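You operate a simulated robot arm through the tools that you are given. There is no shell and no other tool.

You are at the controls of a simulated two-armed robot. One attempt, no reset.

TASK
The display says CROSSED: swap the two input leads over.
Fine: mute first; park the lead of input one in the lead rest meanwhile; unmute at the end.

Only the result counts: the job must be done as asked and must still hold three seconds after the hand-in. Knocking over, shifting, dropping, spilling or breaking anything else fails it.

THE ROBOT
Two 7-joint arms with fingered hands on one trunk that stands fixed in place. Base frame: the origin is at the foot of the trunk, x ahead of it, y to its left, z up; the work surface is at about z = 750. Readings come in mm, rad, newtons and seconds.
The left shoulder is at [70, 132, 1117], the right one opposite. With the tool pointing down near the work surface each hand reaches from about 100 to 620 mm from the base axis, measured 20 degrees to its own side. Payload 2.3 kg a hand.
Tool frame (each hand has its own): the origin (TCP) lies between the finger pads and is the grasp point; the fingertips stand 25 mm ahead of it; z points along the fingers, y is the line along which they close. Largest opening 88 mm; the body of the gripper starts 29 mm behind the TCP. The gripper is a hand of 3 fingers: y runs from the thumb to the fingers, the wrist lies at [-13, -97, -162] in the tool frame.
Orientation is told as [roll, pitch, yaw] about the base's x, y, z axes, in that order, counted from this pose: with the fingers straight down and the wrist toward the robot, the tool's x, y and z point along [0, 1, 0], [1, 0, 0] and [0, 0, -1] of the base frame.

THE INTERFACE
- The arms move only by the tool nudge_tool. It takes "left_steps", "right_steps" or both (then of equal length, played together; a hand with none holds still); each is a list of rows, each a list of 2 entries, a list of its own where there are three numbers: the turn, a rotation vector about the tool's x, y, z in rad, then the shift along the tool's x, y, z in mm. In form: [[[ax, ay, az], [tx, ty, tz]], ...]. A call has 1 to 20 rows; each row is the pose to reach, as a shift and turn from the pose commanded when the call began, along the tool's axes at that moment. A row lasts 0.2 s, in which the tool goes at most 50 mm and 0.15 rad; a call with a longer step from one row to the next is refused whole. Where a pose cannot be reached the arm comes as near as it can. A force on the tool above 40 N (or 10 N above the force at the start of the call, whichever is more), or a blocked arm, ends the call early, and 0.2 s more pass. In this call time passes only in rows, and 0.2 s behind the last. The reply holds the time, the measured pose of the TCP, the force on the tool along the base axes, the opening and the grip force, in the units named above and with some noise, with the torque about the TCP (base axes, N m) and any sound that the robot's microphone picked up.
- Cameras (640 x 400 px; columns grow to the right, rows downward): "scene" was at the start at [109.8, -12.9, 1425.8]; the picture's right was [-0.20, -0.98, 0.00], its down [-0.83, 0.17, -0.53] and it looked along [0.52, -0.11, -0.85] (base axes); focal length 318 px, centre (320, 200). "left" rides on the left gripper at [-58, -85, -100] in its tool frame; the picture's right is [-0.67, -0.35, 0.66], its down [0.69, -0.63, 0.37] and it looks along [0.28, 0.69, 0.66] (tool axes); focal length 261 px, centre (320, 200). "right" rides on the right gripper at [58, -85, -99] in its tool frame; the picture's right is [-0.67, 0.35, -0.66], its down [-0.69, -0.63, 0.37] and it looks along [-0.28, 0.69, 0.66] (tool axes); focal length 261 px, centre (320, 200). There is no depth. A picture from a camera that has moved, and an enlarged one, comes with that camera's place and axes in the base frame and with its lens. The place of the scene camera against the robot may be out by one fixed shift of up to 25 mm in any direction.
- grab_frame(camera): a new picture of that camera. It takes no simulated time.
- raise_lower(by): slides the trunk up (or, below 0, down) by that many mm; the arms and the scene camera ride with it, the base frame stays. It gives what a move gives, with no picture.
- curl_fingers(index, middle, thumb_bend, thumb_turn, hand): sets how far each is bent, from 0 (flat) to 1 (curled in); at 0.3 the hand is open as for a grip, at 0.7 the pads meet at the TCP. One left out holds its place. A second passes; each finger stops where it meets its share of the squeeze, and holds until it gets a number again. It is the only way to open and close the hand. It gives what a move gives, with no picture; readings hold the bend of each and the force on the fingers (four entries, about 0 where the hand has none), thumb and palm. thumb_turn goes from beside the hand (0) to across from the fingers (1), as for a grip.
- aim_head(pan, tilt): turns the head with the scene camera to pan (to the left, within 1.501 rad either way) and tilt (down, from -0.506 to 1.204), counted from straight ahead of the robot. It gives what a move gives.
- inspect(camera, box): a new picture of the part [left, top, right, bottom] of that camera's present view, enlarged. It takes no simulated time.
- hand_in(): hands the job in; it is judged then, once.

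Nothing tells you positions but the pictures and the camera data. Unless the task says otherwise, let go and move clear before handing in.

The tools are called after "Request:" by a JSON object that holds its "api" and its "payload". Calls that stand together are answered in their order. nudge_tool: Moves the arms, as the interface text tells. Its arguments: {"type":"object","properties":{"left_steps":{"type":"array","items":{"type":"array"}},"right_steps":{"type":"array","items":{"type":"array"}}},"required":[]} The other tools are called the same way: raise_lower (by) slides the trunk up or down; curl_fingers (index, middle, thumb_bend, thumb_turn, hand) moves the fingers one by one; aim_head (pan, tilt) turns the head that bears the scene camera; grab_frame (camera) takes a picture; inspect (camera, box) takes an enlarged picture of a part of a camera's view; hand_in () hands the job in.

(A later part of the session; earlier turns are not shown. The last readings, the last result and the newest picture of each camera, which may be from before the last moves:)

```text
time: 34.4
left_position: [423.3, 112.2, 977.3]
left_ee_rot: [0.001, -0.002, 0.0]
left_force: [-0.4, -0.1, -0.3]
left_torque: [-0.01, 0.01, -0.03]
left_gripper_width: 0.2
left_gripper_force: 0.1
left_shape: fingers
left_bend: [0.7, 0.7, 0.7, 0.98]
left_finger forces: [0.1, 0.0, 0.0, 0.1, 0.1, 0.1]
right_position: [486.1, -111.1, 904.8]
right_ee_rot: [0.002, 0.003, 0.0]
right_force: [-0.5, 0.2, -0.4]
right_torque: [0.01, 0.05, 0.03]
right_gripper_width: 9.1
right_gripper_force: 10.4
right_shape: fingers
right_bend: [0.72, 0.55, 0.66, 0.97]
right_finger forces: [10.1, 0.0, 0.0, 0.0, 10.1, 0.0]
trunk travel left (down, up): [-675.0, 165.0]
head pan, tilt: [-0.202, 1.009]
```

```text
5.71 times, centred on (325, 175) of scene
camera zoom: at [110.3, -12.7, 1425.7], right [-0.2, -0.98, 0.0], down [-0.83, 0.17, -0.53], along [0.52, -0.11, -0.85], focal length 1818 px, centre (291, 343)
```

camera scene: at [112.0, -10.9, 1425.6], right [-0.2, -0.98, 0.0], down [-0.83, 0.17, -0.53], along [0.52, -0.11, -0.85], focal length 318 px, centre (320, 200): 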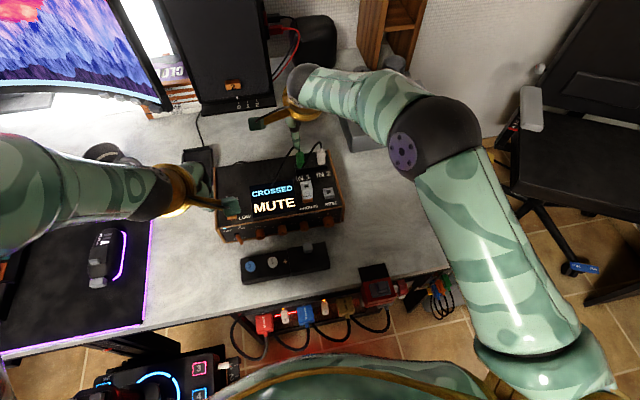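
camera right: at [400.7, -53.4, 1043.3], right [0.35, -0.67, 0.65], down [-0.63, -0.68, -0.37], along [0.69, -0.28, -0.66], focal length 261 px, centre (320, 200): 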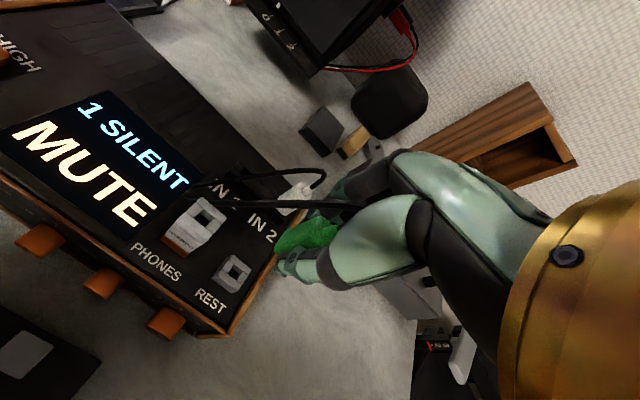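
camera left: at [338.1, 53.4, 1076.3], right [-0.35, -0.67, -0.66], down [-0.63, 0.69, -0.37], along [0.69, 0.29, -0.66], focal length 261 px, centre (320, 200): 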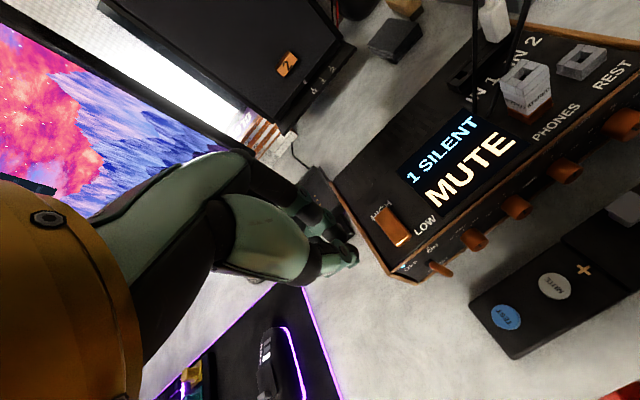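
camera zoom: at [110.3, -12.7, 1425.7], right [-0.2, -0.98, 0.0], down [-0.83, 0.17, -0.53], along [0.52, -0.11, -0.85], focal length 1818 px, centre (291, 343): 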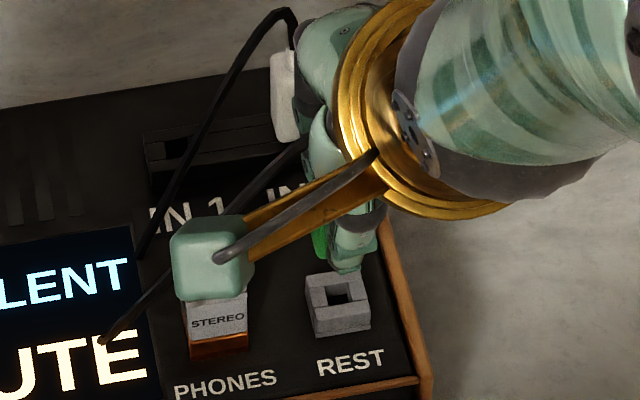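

The left view now shows a small grey nub under the plug. The left and right estimates disagree by some millimetres, so I'll look closer at both.

Request:
{"api": "inspect", "payload": {"camera": "left", "box": [560, 0, 640, 80]}}

Request:
{"api": "inspect", "payload": {"camera": "right", "box": [230, 215, 310, 285]}}

```text
5.00 times, centred on (600, 40) of left
camera zoom: at [338.4, 53.8, 1076.2], right [-0.35, -0.67, -0.65], down [-0.63, 0.68, -0.37], along [0.69, 0.28, -0.66], focal length 1303 px, centre (-1080, 1000)
```

zoom: 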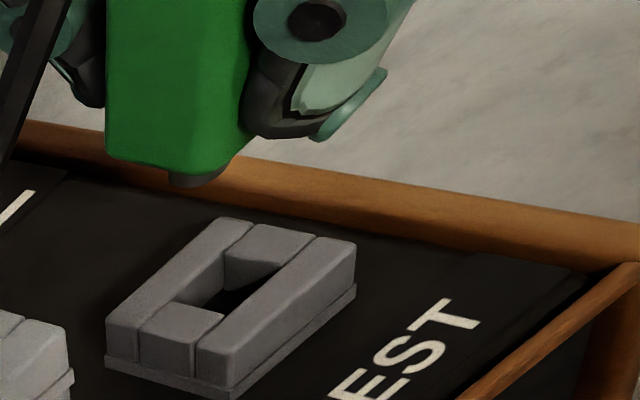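

```text
5.71 times, centred on (270, 250) of right
camera zoom: at [401.8, -52.7, 1003.5], right [0.35, -0.67, 0.65], down [-0.63, -0.68, -0.37], along [0.69, -0.28, -0.66], focal length 1489 px, centre (606, -86)
```

zoom: 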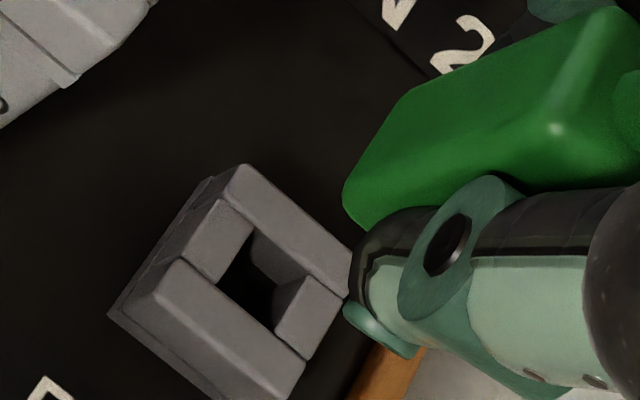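

Combining both views, the REST hole is about 2.5 mm further right and 0.7 mm nearer than the plug, with the rest's top at z ≈ 834. I'll correct, lower 22 mm more, and re-check.

Request:
{"api": "nudge_tool", "payload": {"right_steps": [[[0, 0, 0], [-2.5, -0.7, 0]], [[0, 0, 0], [-2.5, -0.7, 8]], [[0, 0, 0], [-2.5, -0.7, 15]], [[0, 0, 0], [-2.5, -0.7, 22]]]}}

Request:
{"api": "inspect", "payload": {"camera": "left", "box": [560, 0, 640, 80]}}

Request:
{"api": "inspect", "payload": {"camera": "right", "box": [230, 215, 310, 285]}}

Request:
{"api": "inspect", "payload": {"camera": "scene", "box": [300, 160, 350, 200]}}

```text
time: 35.4
left_position: [422.2, 113.6, 977.1]
left_ee_rot: [0.001, 0.0, -0.001]
left_force: [-0.4, 0.3, -0.1]
left_torque: [-0.01, 0.0, 0.01]
left_gripper_width: 0.0
left_gripper_force: 0.0
left_shape: fingers
left_bend: [0.7, 0.7, 0.7, 0.98]
left_finger forces: [0.1, 0.0, 0.0, 0.0, 0.0, 0.1]
right_position: [486.3, -114.4, 882.2]
right_ee_rot: [0.0, 0.001, -0.001]
right_force: [-0.8, -1.0, -0.6]
right_torque: [0.01, 0.0, 0.01]
right_gripper_width: 9.5
right_gripper_force: 10.2
right_shape: fingers
right_bend: [0.72, 0.55, 0.66, 0.97]
right_finger forces: [10.1, 0.0, 0.0, 0.0, 10.2, 0.0]
trunk travel left (down, up): [-675.0, 165.0]
head pan, tilt: [-0.202, 1.009]
```

```text
5.00 times, centred on (600, 40) of left
camera zoom: at [338.3, 53.7, 1076.2], right [-0.35, -0.67, -0.66], down [-0.63, 0.69, -0.37], along [0.69, 0.28, -0.66], focal length 1303 px, centre (-1080, 1000)
```

zoom: 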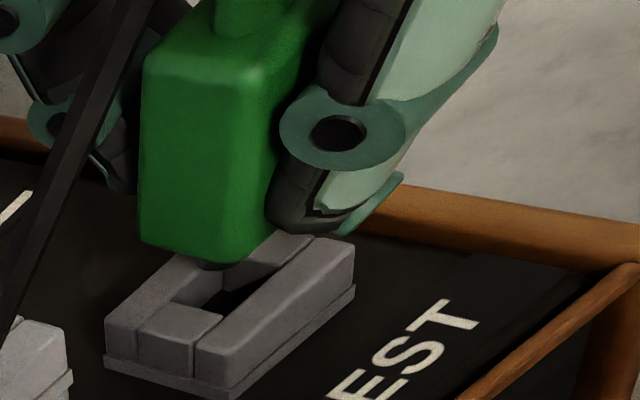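

```text
5.71 times, centred on (270, 250) of right
camera zoom: at [401.4, -56.5, 982.2], right [0.35, -0.67, 0.65], down [-0.63, -0.68, -0.37], along [0.69, -0.29, -0.66], focal length 1489 px, centre (606, -86)
```

zoom: 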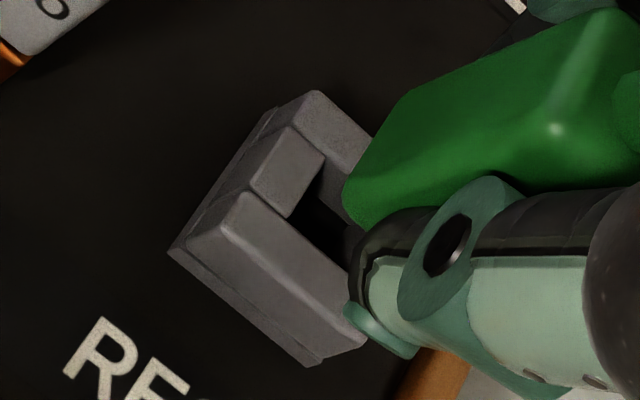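

```text
10.00 times, centred on (325, 180) of scene
camera zoom: at [110.1, -12.9, 1425.7], right [-0.2, -0.98, 0.0], down [-0.83, 0.17, -0.53], along [0.52, -0.11, -0.85], focal length 3182 px, centre (270, 400)
```

zoom: 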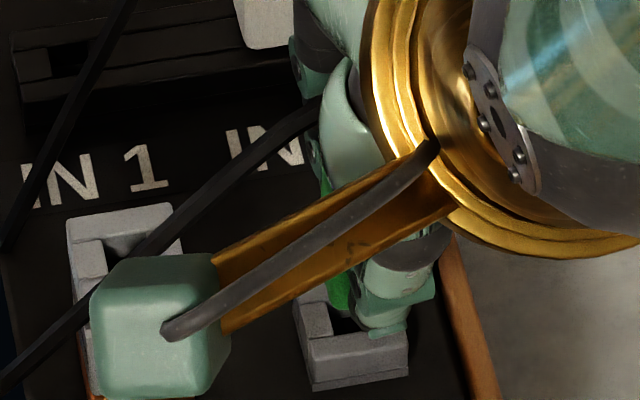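

Now closer, both views say the hole is about 2 mm to the left of the plug. I'll shift back 1.8 mm and lower another 6 mm, then re-check.

Request:
{"api": "nudge_tool", "payload": {"right_steps": [[[0, 0, 0], [1.8, -0.2, 0]], [[0, 0, 0], [1.8, -0.2, 3]], [[0, 0, 0], [1.8, -0.2, 6]]]}}

Request:
{"api": "inspect", "payload": {"camera": "left", "box": [560, 0, 640, 80]}}

Request:
{"api": "inspect", "payload": {"camera": "right", "box": [230, 195, 310, 265]}}

Request:
{"api": "inspect", "payload": {"camera": "left", "box": [575, 35, 625, 75]}}

```text
time: 36.2
left_position: [422.4, 112.1, 977.1]
left_ee_rot: [-0.001, 0.0, 0.0]
left_force: [0.0, 0.3, 0.7]
left_torque: [0.04, -0.03, 0.03]
left_gripper_width: 0.1
left_gripper_force: 0.1
left_shape: fingers
left_bend: [0.7, 0.7, 0.7, 0.98]
left_finger forces: [0.0, 0.0, 0.0, 0.0, 0.1, 0.0]
right_position: [485.4, -112.6, 875.8]
right_ee_rot: [0.002, 0.0, -0.001]
right_force: [0.5, -0.5, 0.1]
right_torque: [0.01, -0.02, -0.01]
right_gripper_width: 8.9
right_gripper_force: 10.1
right_shape: fingers
right_bend: [0.73, 0.55, 0.66, 0.97]
right_finger forces: [10.3, 0.1, 0.1, 0.1, 10.5, 0.0]
trunk travel left (down, up): [-675.0, 165.0]
head pan, tilt: [-0.202, 1.009]
```

```text
5.00 times, centred on (600, 40) of left
camera zoom: at [337.9, 53.8, 1076.3], right [-0.35, -0.67, -0.66], down [-0.63, 0.69, -0.37], along [0.69, 0.28, -0.66], focal length 1303 px, centre (-1080, 1000)
```

zoom: 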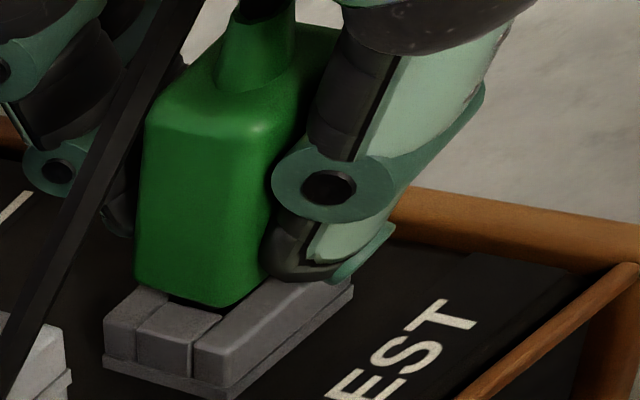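

```text
5.71 times, centred on (270, 230) of right
camera zoom: at [400.3, -53.8, 976.3], right [0.35, -0.67, 0.65], down [-0.63, -0.68, -0.37], along [0.69, -0.28, -0.66], focal length 1489 px, centre (606, 29)
```

zoom: 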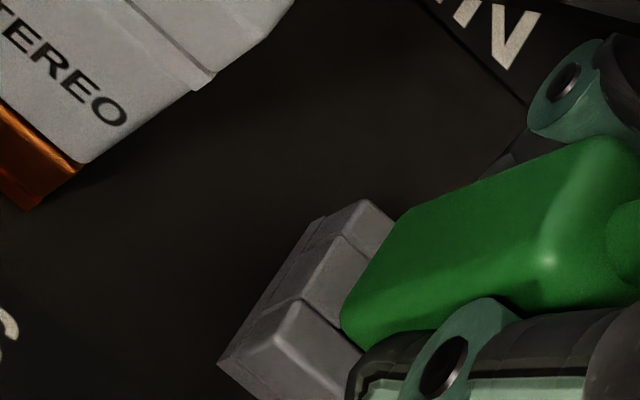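

```text
10.00 times, centred on (600, 55) of left
camera zoom: at [337.9, 53.8, 1076.3], right [-0.35, -0.67, -0.66], down [-0.63, 0.69, -0.37], along [0.69, 0.28, -0.66], focal length 2606 px, centre (-2480, 1650)
```

zoom: 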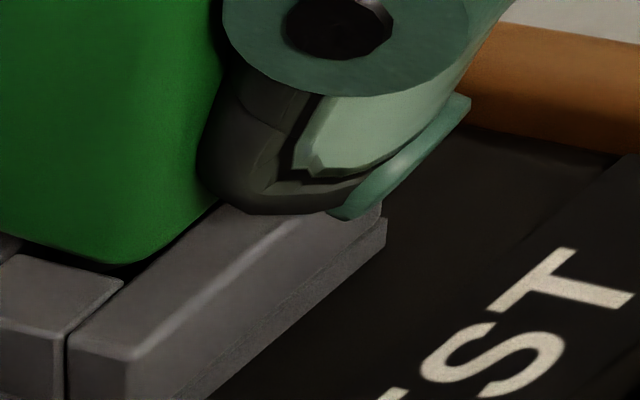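

The plug's nub now looks to be over the REST opening. I'll lower slowly in 1.5 mm steps, watching force.

Request:
{"api": "nudge_tool", "payload": {"right_steps": [[[0, 0, 0], [0, 0, 1.5]], [[0, 0, 0], [0, 0, 3]], [[0, 0, 0], [0, 0, 4.5]]]}}

Request:
{"api": "inspect", "payload": {"camera": "left", "box": [560, 0, 640, 80]}}

Request:
{"api": "inspect", "payload": {"camera": "right", "box": [230, 195, 310, 265]}}

```text
time: 37.0
left_position: [422.0, 110.5, 977.4]
left_ee_rot: [0.0, 0.0, 0.0]
left_force: [0.4, 0.1, 0.1]
left_torque: [0.03, -0.01, 0.02]
left_gripper_width: 0.0
left_gripper_force: 0.1
left_shape: fingers
left_bend: [0.7, 0.7, 0.7, 0.98]
left_finger forces: [0.0, 0.0, 0.0, 0.0, 0.0, 0.1]
right_position: [485.8, -112.8, 873.0]
right_ee_rot: [0.004, 0.0, -0.003]
right_force: [-0.7, 0.6, 0.0]
right_torque: [0.01, 0.04, 0.0]
right_gripper_width: 9.0
right_gripper_force: 10.4
right_shape: fingers
right_bend: [0.73, 0.55, 0.66, 0.97]
right_finger forces: [10.2, 0.1, 0.0, 0.0, 10.7, 0.0]
trunk travel left (down, up): [-675.0, 165.0]
head pan, tilt: [-0.202, 1.009]
```

```text
5.00 times, centred on (600, 40) of left
camera zoom: at [338.0, 53.8, 1076.3], right [-0.35, -0.67, -0.66], down [-0.63, 0.69, -0.37], along [0.69, 0.28, -0.66], focal length 1303 px, centre (-1080, 1000)
```

zoom: 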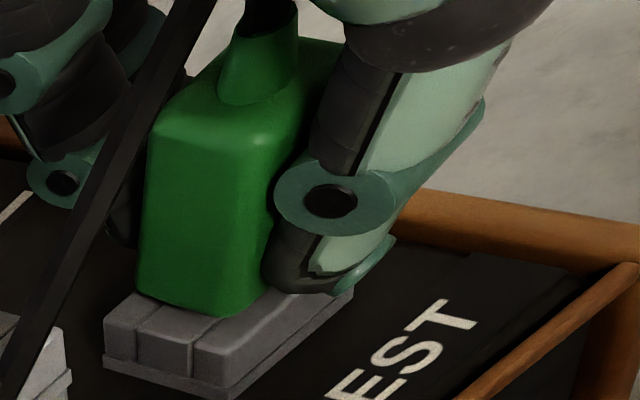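

```text
5.71 times, centred on (270, 230) of right
camera zoom: at [400.6, -54.5, 973.1], right [0.35, -0.67, 0.65], down [-0.63, -0.68, -0.37], along [0.69, -0.28, -0.66], focal length 1489 px, centre (606, 29)
```

zoom: 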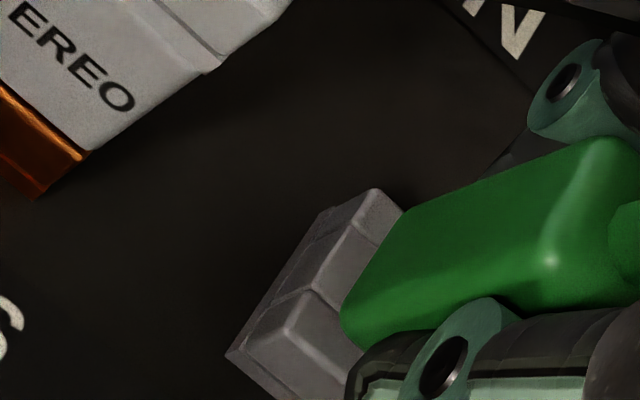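

No contact force yet. Continuing down.

Request:
{"api": "nudge_tool", "payload": {"right_steps": [[[0, 0, 0], [0, 0, 1.5]], [[0, 0, 0], [0, 0, 3]], [[0, 0, 0], [0, 0, 4.5]]]}}

Request:
{"api": "inspect", "payload": {"camera": "left", "box": [560, 0, 640, 80]}}

Request:
{"api": "inspect", "payload": {"camera": "right", "box": [230, 195, 310, 265]}}

```text
time: 37.8
left_position: [422.0, 111.7, 979.2]
left_ee_rot: [-0.001, -0.002, 0.0]
left_force: [0.6, -1.0, -0.8]
left_torque: [0.01, -0.01, 0.01]
left_gripper_width: 0.1
left_gripper_force: 0.0
left_shape: fingers
left_bend: [0.7, 0.7, 0.7, 0.98]
left_finger forces: [0.0, 0.0, 0.1, 0.0, 0.1, 0.0]
right_position: [484.1, -114.5, 870.1]
right_ee_rot: [0.0, -0.005, -0.002]
right_force: [2.7, -0.8, 13.1]
right_torque: [0.05, -0.04, -0.05]
right_gripper_width: 8.8
right_gripper_force: 10.7
right_shape: fingers
right_bend: [0.73, 0.55, 0.68, 0.97]
right_finger forces: [12.3, 0.0, 0.0, 0.1, 9.7, 0.1]
trunk travel left (down, up): [-675.0, 165.0]
head pan, tilt: [-0.202, 1.009]
```

```text
5.00 times, centred on (600, 40) of left
camera zoom: at [336.3, 53.8, 1077.1], right [-0.35, -0.67, -0.66], down [-0.63, 0.69, -0.37], along [0.7, 0.28, -0.66], focal length 1303 px, centre (-1080, 1000)
```

zoom: 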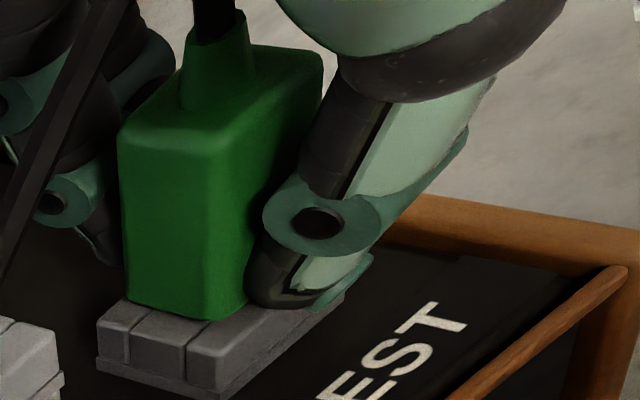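

```text
5.71 times, centred on (270, 230) of right
camera zoom: at [398.9, -54.2, 969.4], right [0.34, -0.67, 0.66], down [-0.63, -0.68, -0.37], along [0.7, -0.29, -0.66], focal length 1489 px, centre (606, 29)
```

zoom: 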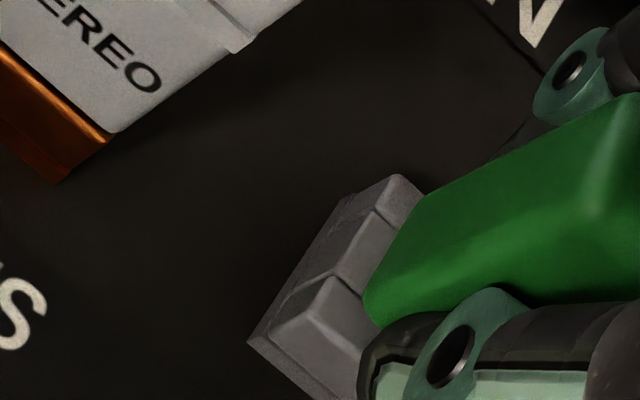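

Contact with 13 N; the plug may be seated or its nub may be resting on the frame. I'll look closely.

Request:
{"api": "inspect", "payload": {"camera": "left", "box": [568, 40, 608, 80]}}

Request:
{"api": "inspect", "payload": {"camera": "right", "box": [255, 215, 295, 255]}}

Request:
{"api": "grab_frame", "payload": {"camera": "left"}}

```text
10.00 times, centred on (588, 60) of left
camera zoom: at [336.3, 53.8, 1077.1], right [-0.35, -0.67, -0.66], down [-0.63, 0.69, -0.37], along [0.7, 0.28, -0.66], focal length 2606 px, centre (-2360, 1600)
```

zoom: 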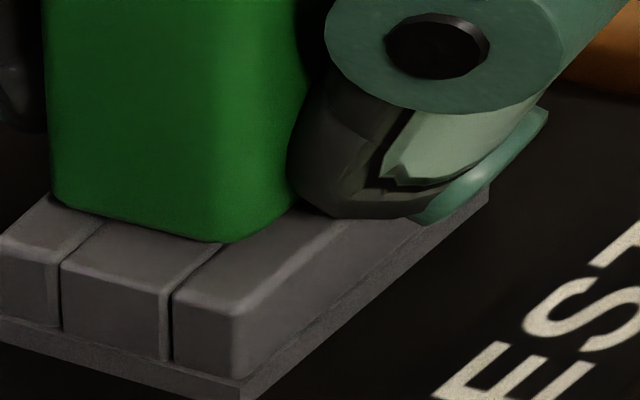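

```text
10.00 times, centred on (275, 235) of right
camera zoom: at [398.9, -54.2, 969.4], right [0.34, -0.67, 0.66], down [-0.63, -0.68, -0.37], along [0.7, -0.29, -0.66], focal length 2606 px, centre (770, -150)
```

zoom: 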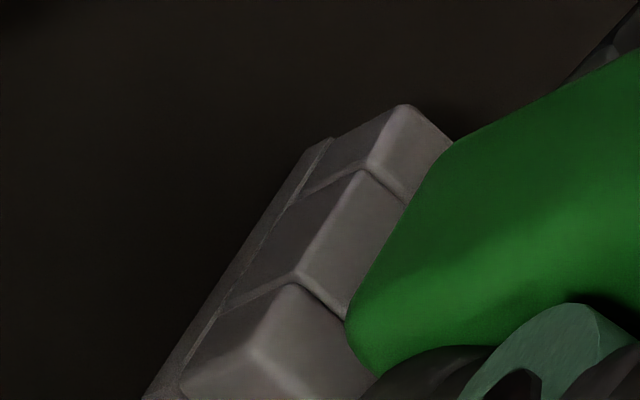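

```text
taken
camera left: at [336.3, 53.8, 1077.1], right [-0.35, -0.67, -0.66], down [-0.63, 0.69, -0.37], along [0.7, 0.28, -0.66], focal length 261 px, centre (320, 200)
```

left: 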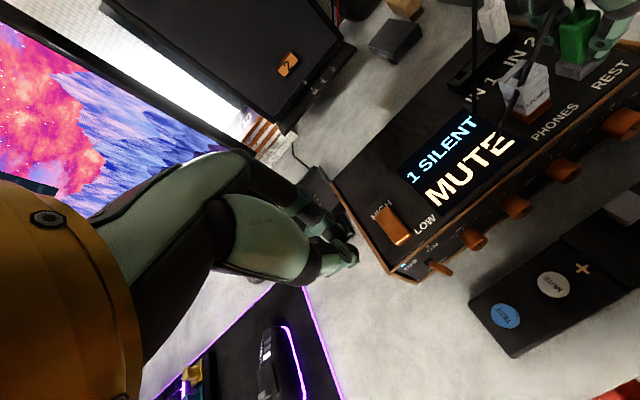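

The plug's underside lies flush on the frame and is centred on it, so I take it as seated. I'll ease off 1 mm and open the fingers.

Request:
{"api": "nudge_tool", "payload": {"right_steps": [[[0, 0, 0], [0, 0, -1.5]]]}}

Request:
{"api": "curl_fingers", "payload": {"hand": "right", "index": 0.62, "thumb_bend": 0.62}}

Request:
{"api": "inspect", "payload": {"camera": "left", "box": [560, 0, 640, 80]}}

Request:
{"api": "inspect", "payload": {"camera": "right", "box": [230, 195, 310, 265]}}

```text
time: 38.2
left_position: [420.6, 111.2, 977.7]
left_ee_rot: [0.001, -0.002, 0.0]
left_force: [0.4, -0.4, 1.1]
left_torque: [-0.03, 0.0, 0.03]
left_gripper_width: 0.0
left_gripper_force: 0.1
left_shape: fingers
left_bend: [0.7, 0.7, 0.7, 0.98]
left_finger forces: [0.0, 0.0, 0.1, 0.1, 0.0, 0.1]
right_position: [484.2, -112.4, 870.5]
right_ee_rot: [0.002, -0.001, 0.0]
right_force: [3.0, -1.8, 10.8]
right_torque: [0.03, -0.04, 0.0]
right_gripper_width: 9.3
right_gripper_force: 10.5
right_shape: fingers
right_bend: [0.73, 0.55, 0.68, 0.97]
right_finger forces: [12.3, 0.1, 0.0, 0.1, 9.4, 0.1]
trunk travel left (down, up): [-675.0, 165.0]
head pan, tilt: [-0.202, 1.009]
```

```text
time: 39.2
left_position: [421.1, 111.6, 977.1]
left_ee_rot: [0.0, 0.0, 0.001]
left_force: [0.0, -0.4, 0.3]
left_torque: [0.0, -0.01, 0.0]
left_gripper_width: 0.1
left_gripper_force: 0.1
left_shape: fingers
left_bend: [0.7, 0.7, 0.7, 0.98]
left_finger forces: [0.0, 0.0, 0.0, 0.0, 0.1, 0.0]
right_position: [485.3, -112.1, 869.3]
right_ee_rot: [0.002, 0.0, -0.002]
right_force: [0.4, -0.2, 0.3]
right_torque: [-0.02, -0.01, 0.05]
right_gripper_width: 15.4
right_gripper_force: 0.1
right_shape: fingers
right_bend: [0.62, 0.55, 0.62, 0.97]
right_finger forces: [0.0, 0.0, 0.0, 0.0, 0.0, 0.1]
trunk travel left (down, up): [-675.0, 165.0]
head pan, tilt: [-0.202, 1.009]
```

```text
5.00 times, centred on (600, 40) of left
camera zoom: at [338.1, 53.8, 1076.3], right [-0.35, -0.67, -0.66], down [-0.63, 0.69, -0.37], along [0.69, 0.28, -0.66], focal length 1303 px, centre (-1080, 1000)
```

zoom: 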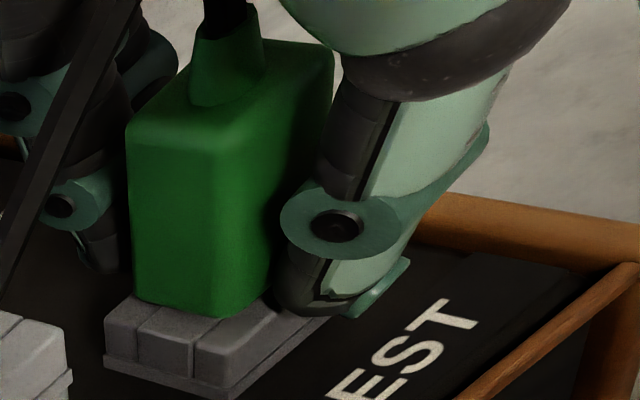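

```text
5.71 times, centred on (270, 230) of right
camera zoom: at [400.1, -53.9, 969.1], right [0.35, -0.67, 0.65], down [-0.63, -0.68, -0.37], along [0.69, -0.28, -0.66], focal length 1489 px, centre (606, 29)
```

zoom: 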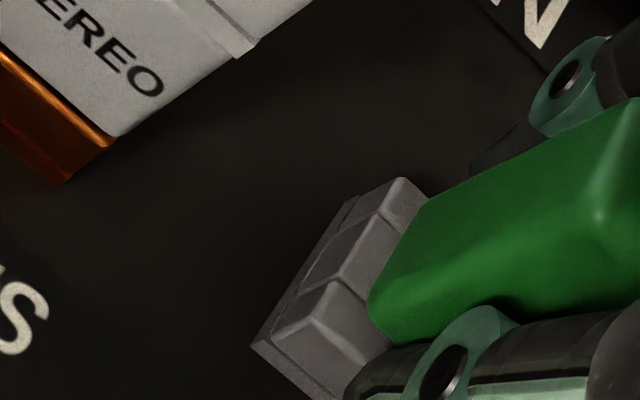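

The plug stands on its own in REST. I'll open a little more and rise straight up.

Request:
{"api": "curl_fingers", "payload": {"hand": "right", "index": 0.55, "middle": 0.55, "thumb_bend": 0.55}}

Request:
{"api": "nudge_tool", "payload": {"right_steps": [[[0, 0, 0], [0, 0, -8]], [[0, 0, 0], [0, 0, -16]], [[0, 0, 0], [0, 0, -26]], [[0, 0, 0], [0, 0, -40]], [[0, 0, 0], [0, 0, -56]], [[0, 0, 0], [0, 0, -74]], [[0, 0, 0], [0, 0, -90]]]}}

Request:
{"api": "grab_frame", "payload": {"camera": "left"}}

Request:
{"api": "grab_frame", "payload": {"camera": "right"}}

Request:
{"api": "inspect", "payload": {"camera": "left", "box": [540, 0, 640, 90]}}

Request:
{"api": "inspect", "payload": {"camera": "scene", "box": [260, 130, 360, 220]}}

```text
time: 40.2
left_position: [422.8, 111.9, 978.4]
left_ee_rot: [-0.001, 0.0, 0.001]
left_force: [-0.2, -0.1, 0.2]
left_torque: [0.02, 0.01, 0.02]
left_gripper_width: 0.0
left_gripper_force: 0.1
left_shape: fingers
left_bend: [0.7, 0.7, 0.7, 0.98]
left_finger forces: [0.0, 0.0, 0.1, 0.0, 0.1, 0.1]
right_position: [483.9, -113.0, 869.7]
right_ee_rot: [0.001, -0.001, -0.003]
right_force: [0.1, 0.1, 0.3]
right_torque: [-0.01, 0.03, -0.03]
right_gripper_width: 29.9
right_gripper_force: 0.0
right_shape: fingers
right_bend: [0.55, 0.55, 0.55, 0.97]
right_finger forces: [0.0, 0.0, 0.0, 0.0, 0.0, 0.0]
trunk travel left (down, up): [-675.0, 165.0]
head pan, tilt: [-0.202, 1.009]
```

```text
time: 41.8
left_position: [422.4, 112.0, 978.5]
left_ee_rot: [-0.001, 0.0, 0.0]
left_force: [-0.8, -0.3, -0.2]
left_torque: [-0.01, -0.01, 0.02]
left_gripper_width: 0.0
left_gripper_force: 0.0
left_shape: fingers
left_bend: [0.7, 0.7, 0.7, 0.98]
left_finger forces: [0.0, 0.1, 0.0, 0.1, 0.0, 0.1]
right_position: [484.5, -113.3, 960.0]
right_ee_rot: [0.001, 0.001, -0.001]
right_force: [0.2, -0.1, 0.5]
right_torque: [0.01, 0.0, 0.04]
right_gripper_width: 30.2
right_gripper_force: 0.0
right_shape: fingers
right_bend: [0.55, 0.55, 0.55, 0.97]
right_finger forces: [0.0, 0.0, 0.0, 0.0, 0.0, 0.1]
trunk travel left (down, up): [-675.0, 165.0]
head pan, tilt: [-0.202, 1.009]
```

```text
taken
camera left: at [337.7, 53.8, 1076.4], right [-0.35, -0.67, -0.66], down [-0.63, 0.68, -0.37], along [0.69, 0.28, -0.66], focal length 261 px, centre (320, 200)
```

left: 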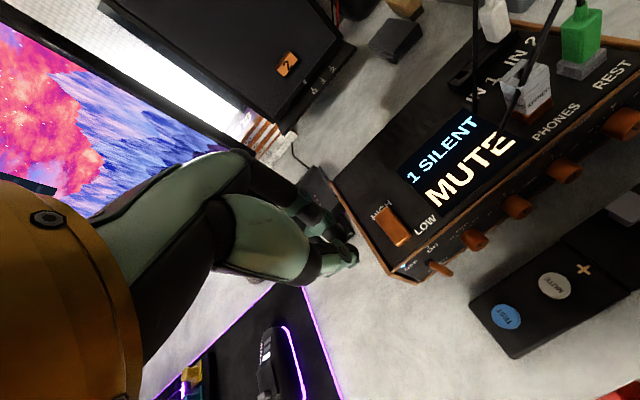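

```text
taken
camera right: at [399.1, -54.4, 1060.3], right [0.35, -0.67, 0.65], down [-0.63, -0.68, -0.37], along [0.69, -0.28, -0.66], focal length 261 px, centre (320, 200)
```

right: 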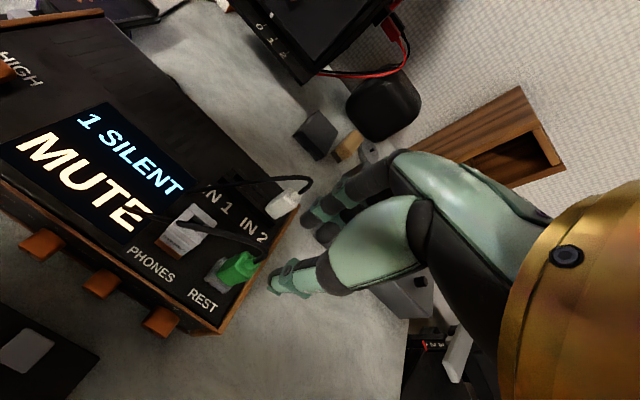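

```text
4.44 times, centred on (590, 45) of left
camera zoom: at [337.7, 53.8, 1076.4], right [-0.35, -0.67, -0.66], down [-0.63, 0.68, -0.37], along [0.69, 0.28, -0.66], focal length 1158 px, centre (-880, 889)
```

zoom: 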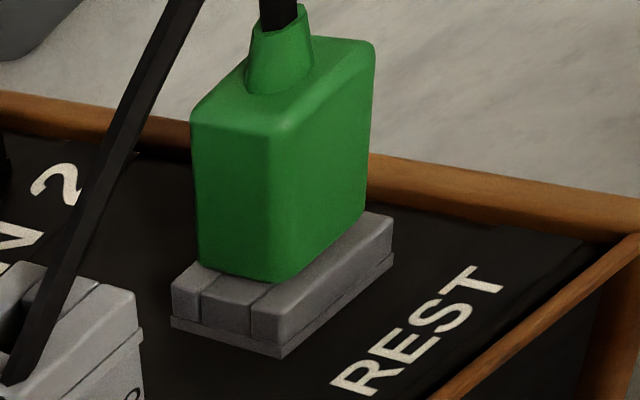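

```text
4.44 times, centred on (310, 175) of scene
camera zoom: at [109.4, -12.7, 1425.8], right [-0.2, -0.98, 0.0], down [-0.83, 0.17, -0.53], along [0.52, -0.11, -0.85], focal length 1414 px, centre (364, 311)
```

zoom: 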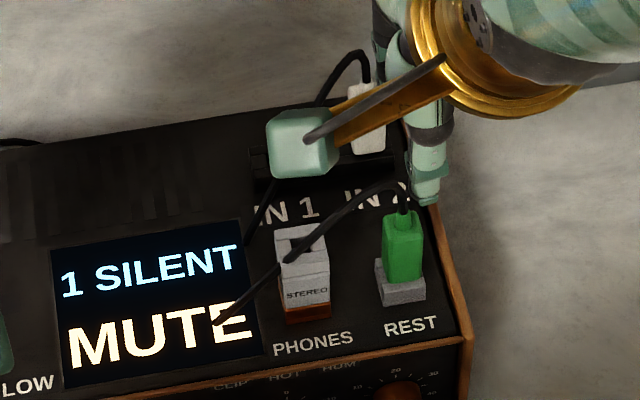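

Green is parked flush in REST. Now I'll move over the white plug, which should be about 79 mm ahead at the same y, at a safe height.

Request:
{"api": "nudge_tool", "payload": {"right_steps": [[[0, 0, 0], [0, 20, 0]], [[0, 0, 0], [0, 40, 0]], [[0, 0, 0], [0, 60, 0]], [[0, 0, 0], [0, 79, 0]], [[0, 0, 0], [0, 79, 12]], [[0, 0, 0], [0, 79, 24]]]}}

Request:
{"api": "grab_frame", "payload": {"camera": "right"}}

Request:
{"api": "inspect", "payload": {"camera": "right", "box": [190, 200, 350, 340]}}

Request:
{"api": "inspect", "payload": {"camera": "scene", "box": [260, 110, 360, 200]}}

Request:
{"api": "inspect", "payload": {"camera": "left", "box": [440, 0, 560, 100]}}

```text
time: 43.2
left_position: [423.5, 112.3, 977.8]
left_ee_rot: [0.0, 0.001, 0.0]
left_force: [-0.1, -0.2, 0.4]
left_torque: [-0.04, 0.01, -0.03]
left_gripper_width: 0.0
left_gripper_force: 0.0
left_shape: fingers
left_bend: [0.7, 0.7, 0.7, 0.98]
left_finger forces: [0.0, 0.0, 0.0, 0.1, 0.0, 0.1]
right_position: [563.8, -110.1, 936.0]
right_ee_rot: [0.002, 0.001, -0.002]
right_force: [0.1, -0.3, -0.4]
right_torque: [-0.03, 0.0, 0.02]
right_gripper_width: 30.1
right_gripper_force: 0.0
right_shape: fingers
right_bend: [0.55, 0.55, 0.55, 0.97]
right_finger forces: [0.1, 0.0, 0.0, 0.0, 0.0, 0.0]
trunk travel left (down, up): [-675.0, 165.0]
head pan, tilt: [-0.202, 1.009]
```

```text
taken
camera right: at [479.1, -52.4, 1035.0], right [0.35, -0.67, 0.65], down [-0.63, -0.68, -0.37], along [0.69, -0.29, -0.66], focal length 261 px, centre (320, 200)
```

right: 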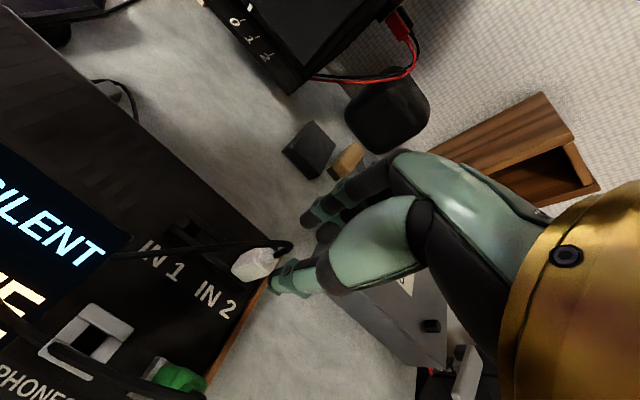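

```text
2.86 times, centred on (270, 270) of right
camera zoom: at [479.1, -52.4, 1035.0], right [0.35, -0.67, 0.65], down [-0.63, -0.68, -0.37], along [0.69, -0.29, -0.66], focal length 745 px, centre (463, 0)
```

zoom: 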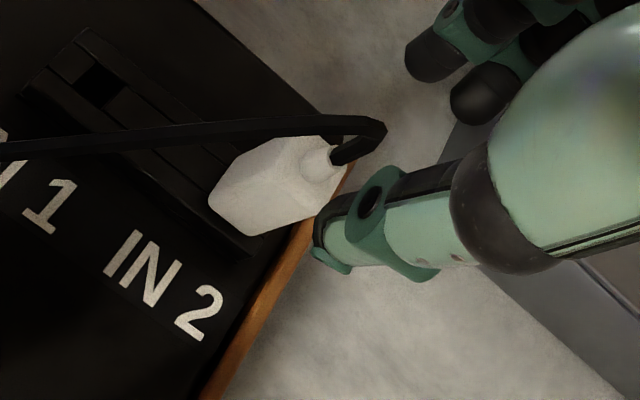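

```text
4.44 times, centred on (310, 155) of scene
camera zoom: at [110.2, -12.7, 1425.7], right [-0.2, -0.98, 0.0], down [-0.83, 0.17, -0.53], along [0.52, -0.11, -0.85], focal length 1414 px, centre (364, 400)
```

zoom: 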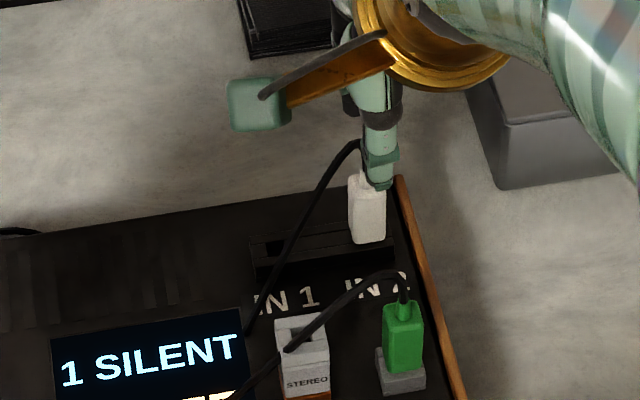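

```text
4.00 times, centred on (500, 50) of left
camera zoom: at [338.3, 53.8, 1076.2], right [-0.35, -0.67, -0.65], down [-0.63, 0.68, -0.37], along [0.69, 0.28, -0.66], focal length 1043 px, centre (-400, 800)
```

zoom: 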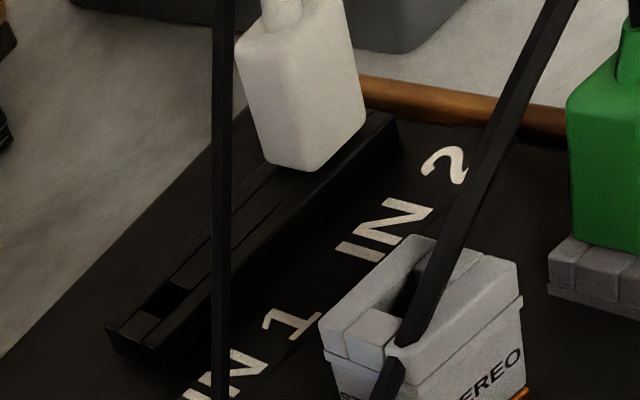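

White sits close to where expected. I'll apply part of the correction, descend 30 mm and re-measure.

Request:
{"api": "nudge_tool", "payload": {"right_steps": [[[0, 0, 0], [-1, 1.5, 10]], [[0, 0, 0], [-1, 1.5, 20]], [[0, 0, 0], [-1, 1.5, 32]]]}}

Request:
{"api": "inspect", "payload": {"camera": "right", "box": [230, 190, 350, 290]}}

Request:
{"api": "inspect", "payload": {"camera": "left", "box": [440, 0, 560, 100]}}

```text
time: 44.0
left_position: [422.9, 111.0, 977.5]
left_ee_rot: [0.002, 0.001, -0.001]
left_force: [-0.3, -1.1, 0.2]
left_torque: [-0.02, 0.02, -0.03]
left_gripper_width: 0.0
left_gripper_force: 0.0
left_shape: fingers
left_bend: [0.7, 0.7, 0.7, 0.98]
left_finger forces: [0.0, 0.1, 0.0, 0.0, 0.0, 0.0]
right_position: [566.3, -111.3, 901.3]
right_ee_rot: [0.001, 0.002, -0.004]
right_force: [-0.3, 0.3, 0.2]
right_torque: [0.0, 0.01, 0.0]
right_gripper_width: 30.2
right_gripper_force: 0.1
right_shape: fingers
right_bend: [0.55, 0.55, 0.55, 0.97]
right_finger forces: [0.0, 0.1, 0.0, 0.0, 0.0, 0.1]
trunk travel left (down, up): [-675.0, 165.0]
head pan, tilt: [-0.202, 1.009]
```

```text
4.00 times, centred on (290, 240) of right
camera zoom: at [480.7, -52.7, 1001.7], right [0.35, -0.67, 0.65], down [-0.63, -0.68, -0.37], along [0.69, -0.28, -0.66], focal length 1043 px, centre (440, 40)
```

zoom: 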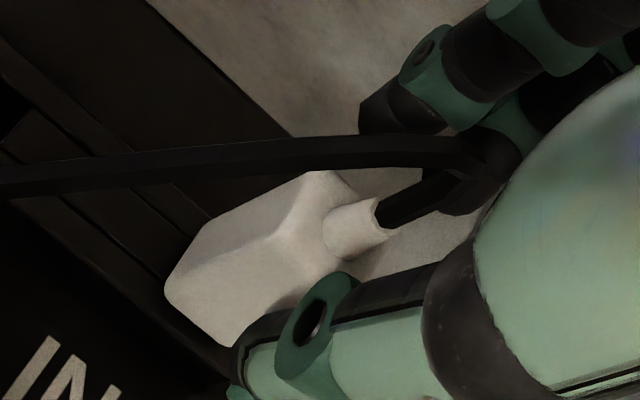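

```text
4.00 times, centred on (500, 50) of left
camera zoom: at [338.4, 53.7, 1076.2], right [-0.35, -0.67, -0.66], down [-0.63, 0.69, -0.37], along [0.69, 0.28, -0.66], focal length 1043 px, centre (-400, 800)
```

zoom: 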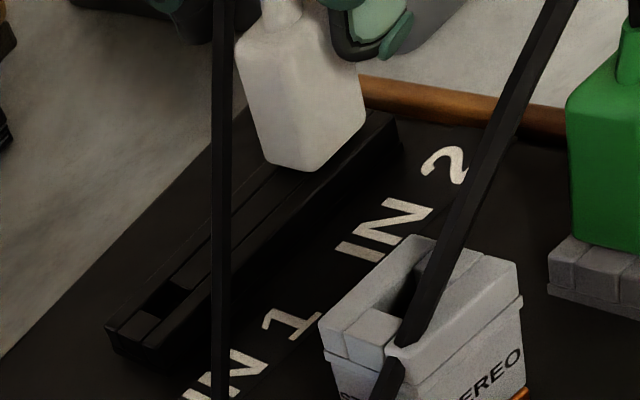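

White's relief is now at about (3.8, 0.3) in hand coordinates, versus (4.9, 0.1) for my successful green grip. One more mm right, then down to grip height.

Request:
{"api": "nudge_tool", "payload": {"right_steps": [[[0, 0, 0], [-1, 0, 8]], [[0, 0, 0], [-1, 0, 16]], [[0, 0, 0], [-1, 0, 24]], [[0, 0, 0], [-1, 0, 29]]]}}

Request:
{"api": "inspect", "payload": {"camera": "right", "box": [250, 180, 350, 290]}}

Request:
{"api": "inspect", "payload": {"camera": "left", "box": [460, 0, 540, 60]}}

```text
time: 45.0
left_position: [422.3, 112.3, 977.3]
left_ee_rot: [-0.001, 0.0, -0.002]
left_force: [0.3, 0.2, 0.1]
left_torque: [0.03, -0.01, 0.0]
left_gripper_width: 0.0
left_gripper_force: 0.0
left_shape: fingers
left_bend: [0.7, 0.7, 0.7, 0.98]
left_finger forces: [0.0, 0.0, 0.1, 0.1, 0.1, 0.0]
right_position: [568.4, -114.9, 873.1]
right_ee_rot: [0.002, 0.002, -0.002]
right_force: [-0.8, -0.2, 0.4]
right_torque: [0.03, 0.03, 0.02]
right_gripper_width: 30.0
right_gripper_force: 0.0
right_shape: fingers
right_bend: [0.55, 0.55, 0.55, 0.97]
right_finger forces: [0.1, 0.1, 0.0, 0.0, 0.1, 0.0]
trunk travel left (down, up): [-675.0, 165.0]
head pan, tilt: [-0.202, 1.009]
```

```text
3.64 times, centred on (300, 235) of right
camera zoom: at [482.2, -55.4, 974.1], right [0.35, -0.67, 0.65], down [-0.63, -0.68, -0.37], along [0.69, -0.28, -0.66], focal length 948 px, centre (393, 73)
```

zoom: 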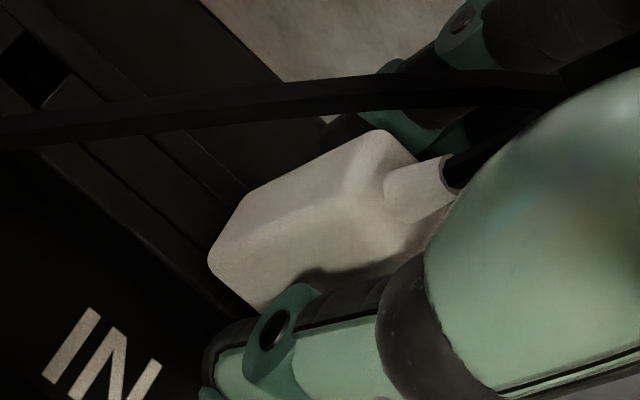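

```text
6.67 times, centred on (500, 30) of left
camera zoom: at [338.3, 53.7, 1076.2], right [-0.35, -0.67, -0.66], down [-0.63, 0.69, -0.37], along [0.69, 0.28, -0.66], focal length 1738 px, centre (-880, 1333)
```

zoom: 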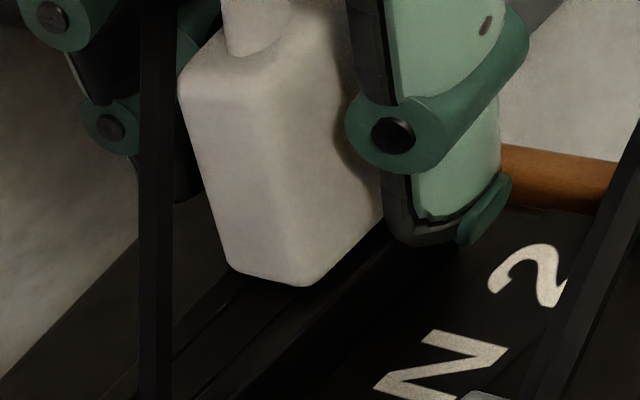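

Comparing with the green grip picture, the hand is a couple of mm too far forward. I'll correct and close index and thumb gently.

Request:
{"api": "nudge_tool", "payload": {"right_steps": [[[0, 0, 0], [1, -2, 1]]]}}

Request:
{"api": "curl_fingers", "payload": {"hand": "right", "index": 0.66, "thumb_bend": 0.66}}

Request:
{"api": "inspect", "payload": {"camera": "right", "box": [250, 180, 350, 290]}}

Request:
{"api": "inspect", "payload": {"camera": "left", "box": [460, 0, 540, 60]}}

```text
time: 45.4
left_position: [422.5, 112.3, 978.4]
left_ee_rot: [0.0, 0.0, 0.001]
left_force: [-0.4, 0.3, -0.5]
left_torque: [0.03, 0.01, 0.01]
left_gripper_width: 0.0
left_gripper_force: 0.0
left_shape: fingers
left_bend: [0.7, 0.7, 0.7, 0.98]
left_finger forces: [0.0, 0.1, 0.0, 0.1, 0.0, 0.0]
right_position: [564.6, -113.8, 873.4]
right_ee_rot: [0.002, 0.002, -0.002]
right_force: [0.1, -0.4, 0.2]
right_torque: [-0.04, 0.04, 0.01]
right_gripper_width: 30.0
right_gripper_force: 0.0
right_shape: fingers
right_bend: [0.55, 0.55, 0.55, 0.97]
right_finger forces: [0.0, 0.0, 0.0, 0.1, 0.0, 0.0]
trunk travel left (down, up): [-675.0, 165.0]
head pan, tilt: [-0.202, 1.009]
```

```text
time: 46.4
left_position: [423.1, 112.2, 976.3]
left_ee_rot: [-0.001, -0.001, 0.001]
left_force: [0.8, 0.2, 0.1]
left_torque: [0.0, 0.01, 0.01]
left_gripper_width: 0.1
left_gripper_force: 0.1
left_shape: fingers
left_bend: [0.7, 0.7, 0.7, 0.98]
left_finger forces: [0.0, 0.0, 0.0, 0.0, 0.0, 0.0]
right_position: [563.5, -112.9, 873.5]
right_ee_rot: [0.003, 0.002, -0.003]
right_force: [-1.0, 0.4, 0.0]
right_torque: [0.01, -0.06, 0.03]
right_gripper_width: 11.9
right_gripper_force: 1.3
right_shape: fingers
right_bend: [0.64, 0.55, 0.63, 0.97]
right_finger forces: [1.2, 0.0, 0.0, 0.1, 1.6, 0.0]
trunk travel left (down, up): [-675.0, 165.0]
head pan, tilt: [-0.202, 1.009]
```

```text
3.64 times, centred on (300, 235) of right
camera zoom: at [480.2, -54.5, 973.4], right [0.35, -0.67, 0.65], down [-0.63, -0.68, -0.37], along [0.69, -0.28, -0.66], focal length 948 px, centre (393, 73)
```

zoom: 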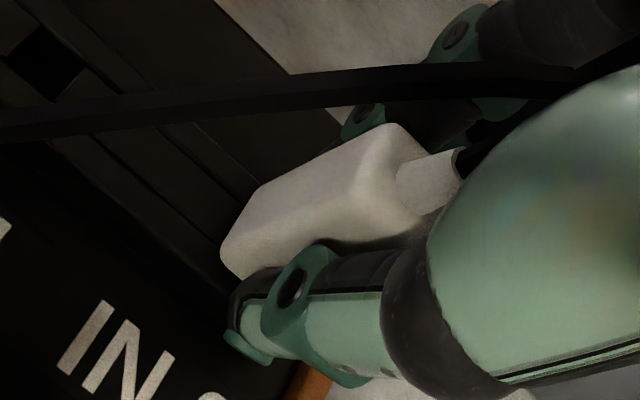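

```text
6.67 times, centred on (500, 30) of left
camera zoom: at [338.2, 53.7, 1076.3], right [-0.35, -0.67, -0.66], down [-0.63, 0.69, -0.37], along [0.69, 0.28, -0.66], focal length 1738 px, centre (-880, 1333)
```

zoom: 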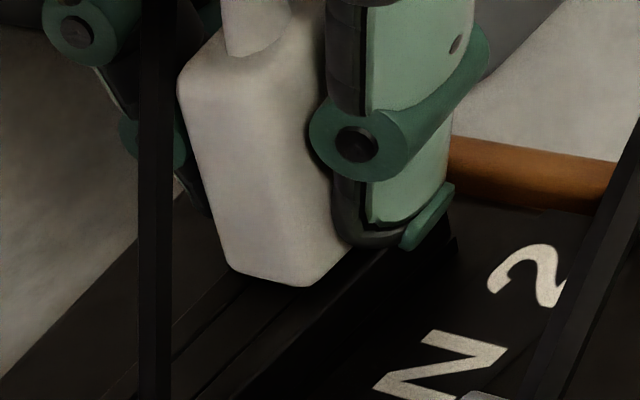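

This matches the green grip. Squeezing as before, then a small test pull.

Request:
{"api": "curl_fingers", "payload": {"hand": "right", "index": 0.76, "thumb_bend": 0.76}}

Request:
{"api": "nudge_tool", "payload": {"right_steps": [[[0, 0, 0], [0, 0, -1.5]], [[0, 0, 0], [0, 0, -3]], [[0, 0, 0], [0, 0, -4.5]], [[0, 0, 0], [0, 0, -6]]]}}

Request:
{"api": "inspect", "payload": {"camera": "right", "box": [250, 180, 350, 290]}}

Request:
{"api": "inspect", "payload": {"camera": "left", "box": [460, 0, 540, 60]}}

```text
time: 47.4
left_position: [422.8, 112.0, 977.3]
left_ee_rot: [-0.001, 0.002, -0.002]
left_force: [-0.4, 0.1, -0.4]
left_torque: [0.02, -0.02, 0.01]
left_gripper_width: 0.0
left_gripper_force: 0.1
left_shape: fingers
left_bend: [0.7, 0.7, 0.7, 0.98]
left_finger forces: [0.1, 0.0, 0.1, 0.0, 0.0, 0.1]
right_position: [565.3, -113.9, 872.8]
right_ee_rot: [0.002, 0.002, -0.002]
right_force: [-3.2, -0.9, -3.4]
right_torque: [-0.01, 0.09, 0.02]
right_gripper_width: 9.1
right_gripper_force: 9.3
right_shape: fingers
right_bend: [0.71, 0.55, 0.66, 0.97]
right_finger forces: [8.0, 0.1, 0.0, 0.1, 10.5, 0.0]
trunk travel left (down, up): [-675.0, 165.0]
head pan, tilt: [-0.202, 1.009]
```

```text
time: 48.4
left_position: [422.9, 112.1, 977.7]
left_ee_rot: [0.001, 0.0, 0.002]
left_force: [-0.3, 0.3, 0.1]
left_torque: [0.0, -0.01, 0.0]
left_gripper_width: 0.0
left_gripper_force: 0.0
left_shape: fingers
left_bend: [0.7, 0.7, 0.7, 0.98]
left_finger forces: [0.0, 0.1, 0.1, 0.0, 0.1, 0.0]
right_position: [564.6, -114.3, 879.2]
right_ee_rot: [0.001, 0.0, 0.0]
right_force: [0.5, -0.2, -0.6]
right_torque: [0.0, -0.05, 0.0]
right_gripper_width: 9.4
right_gripper_force: 10.3
right_shape: fingers
right_bend: [0.72, 0.55, 0.67, 0.97]
right_finger forces: [9.6, 0.1, 0.1, 0.1, 9.6, 0.0]
trunk travel left (down, up): [-675.0, 165.0]
head pan, tilt: [-0.202, 1.009]
```

```text
3.64 times, centred on (300, 235) of right
camera zoom: at [479.2, -55.0, 978.8], right [0.35, -0.67, 0.65], down [-0.63, -0.68, -0.37], along [0.69, -0.28, -0.66], focal length 948 px, centre (393, 73)
```

zoom: 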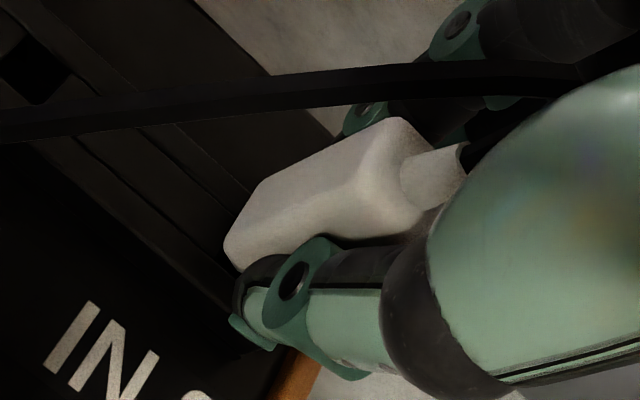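

```text
6.67 times, centred on (500, 30) of left
camera zoom: at [338.3, 53.8, 1076.2], right [-0.35, -0.67, -0.66], down [-0.63, 0.68, -0.37], along [0.69, 0.29, -0.66], focal length 1738 px, centre (-880, 1333)
```

zoom: 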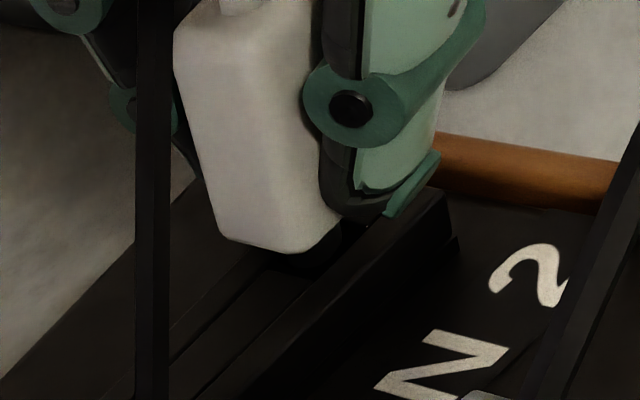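

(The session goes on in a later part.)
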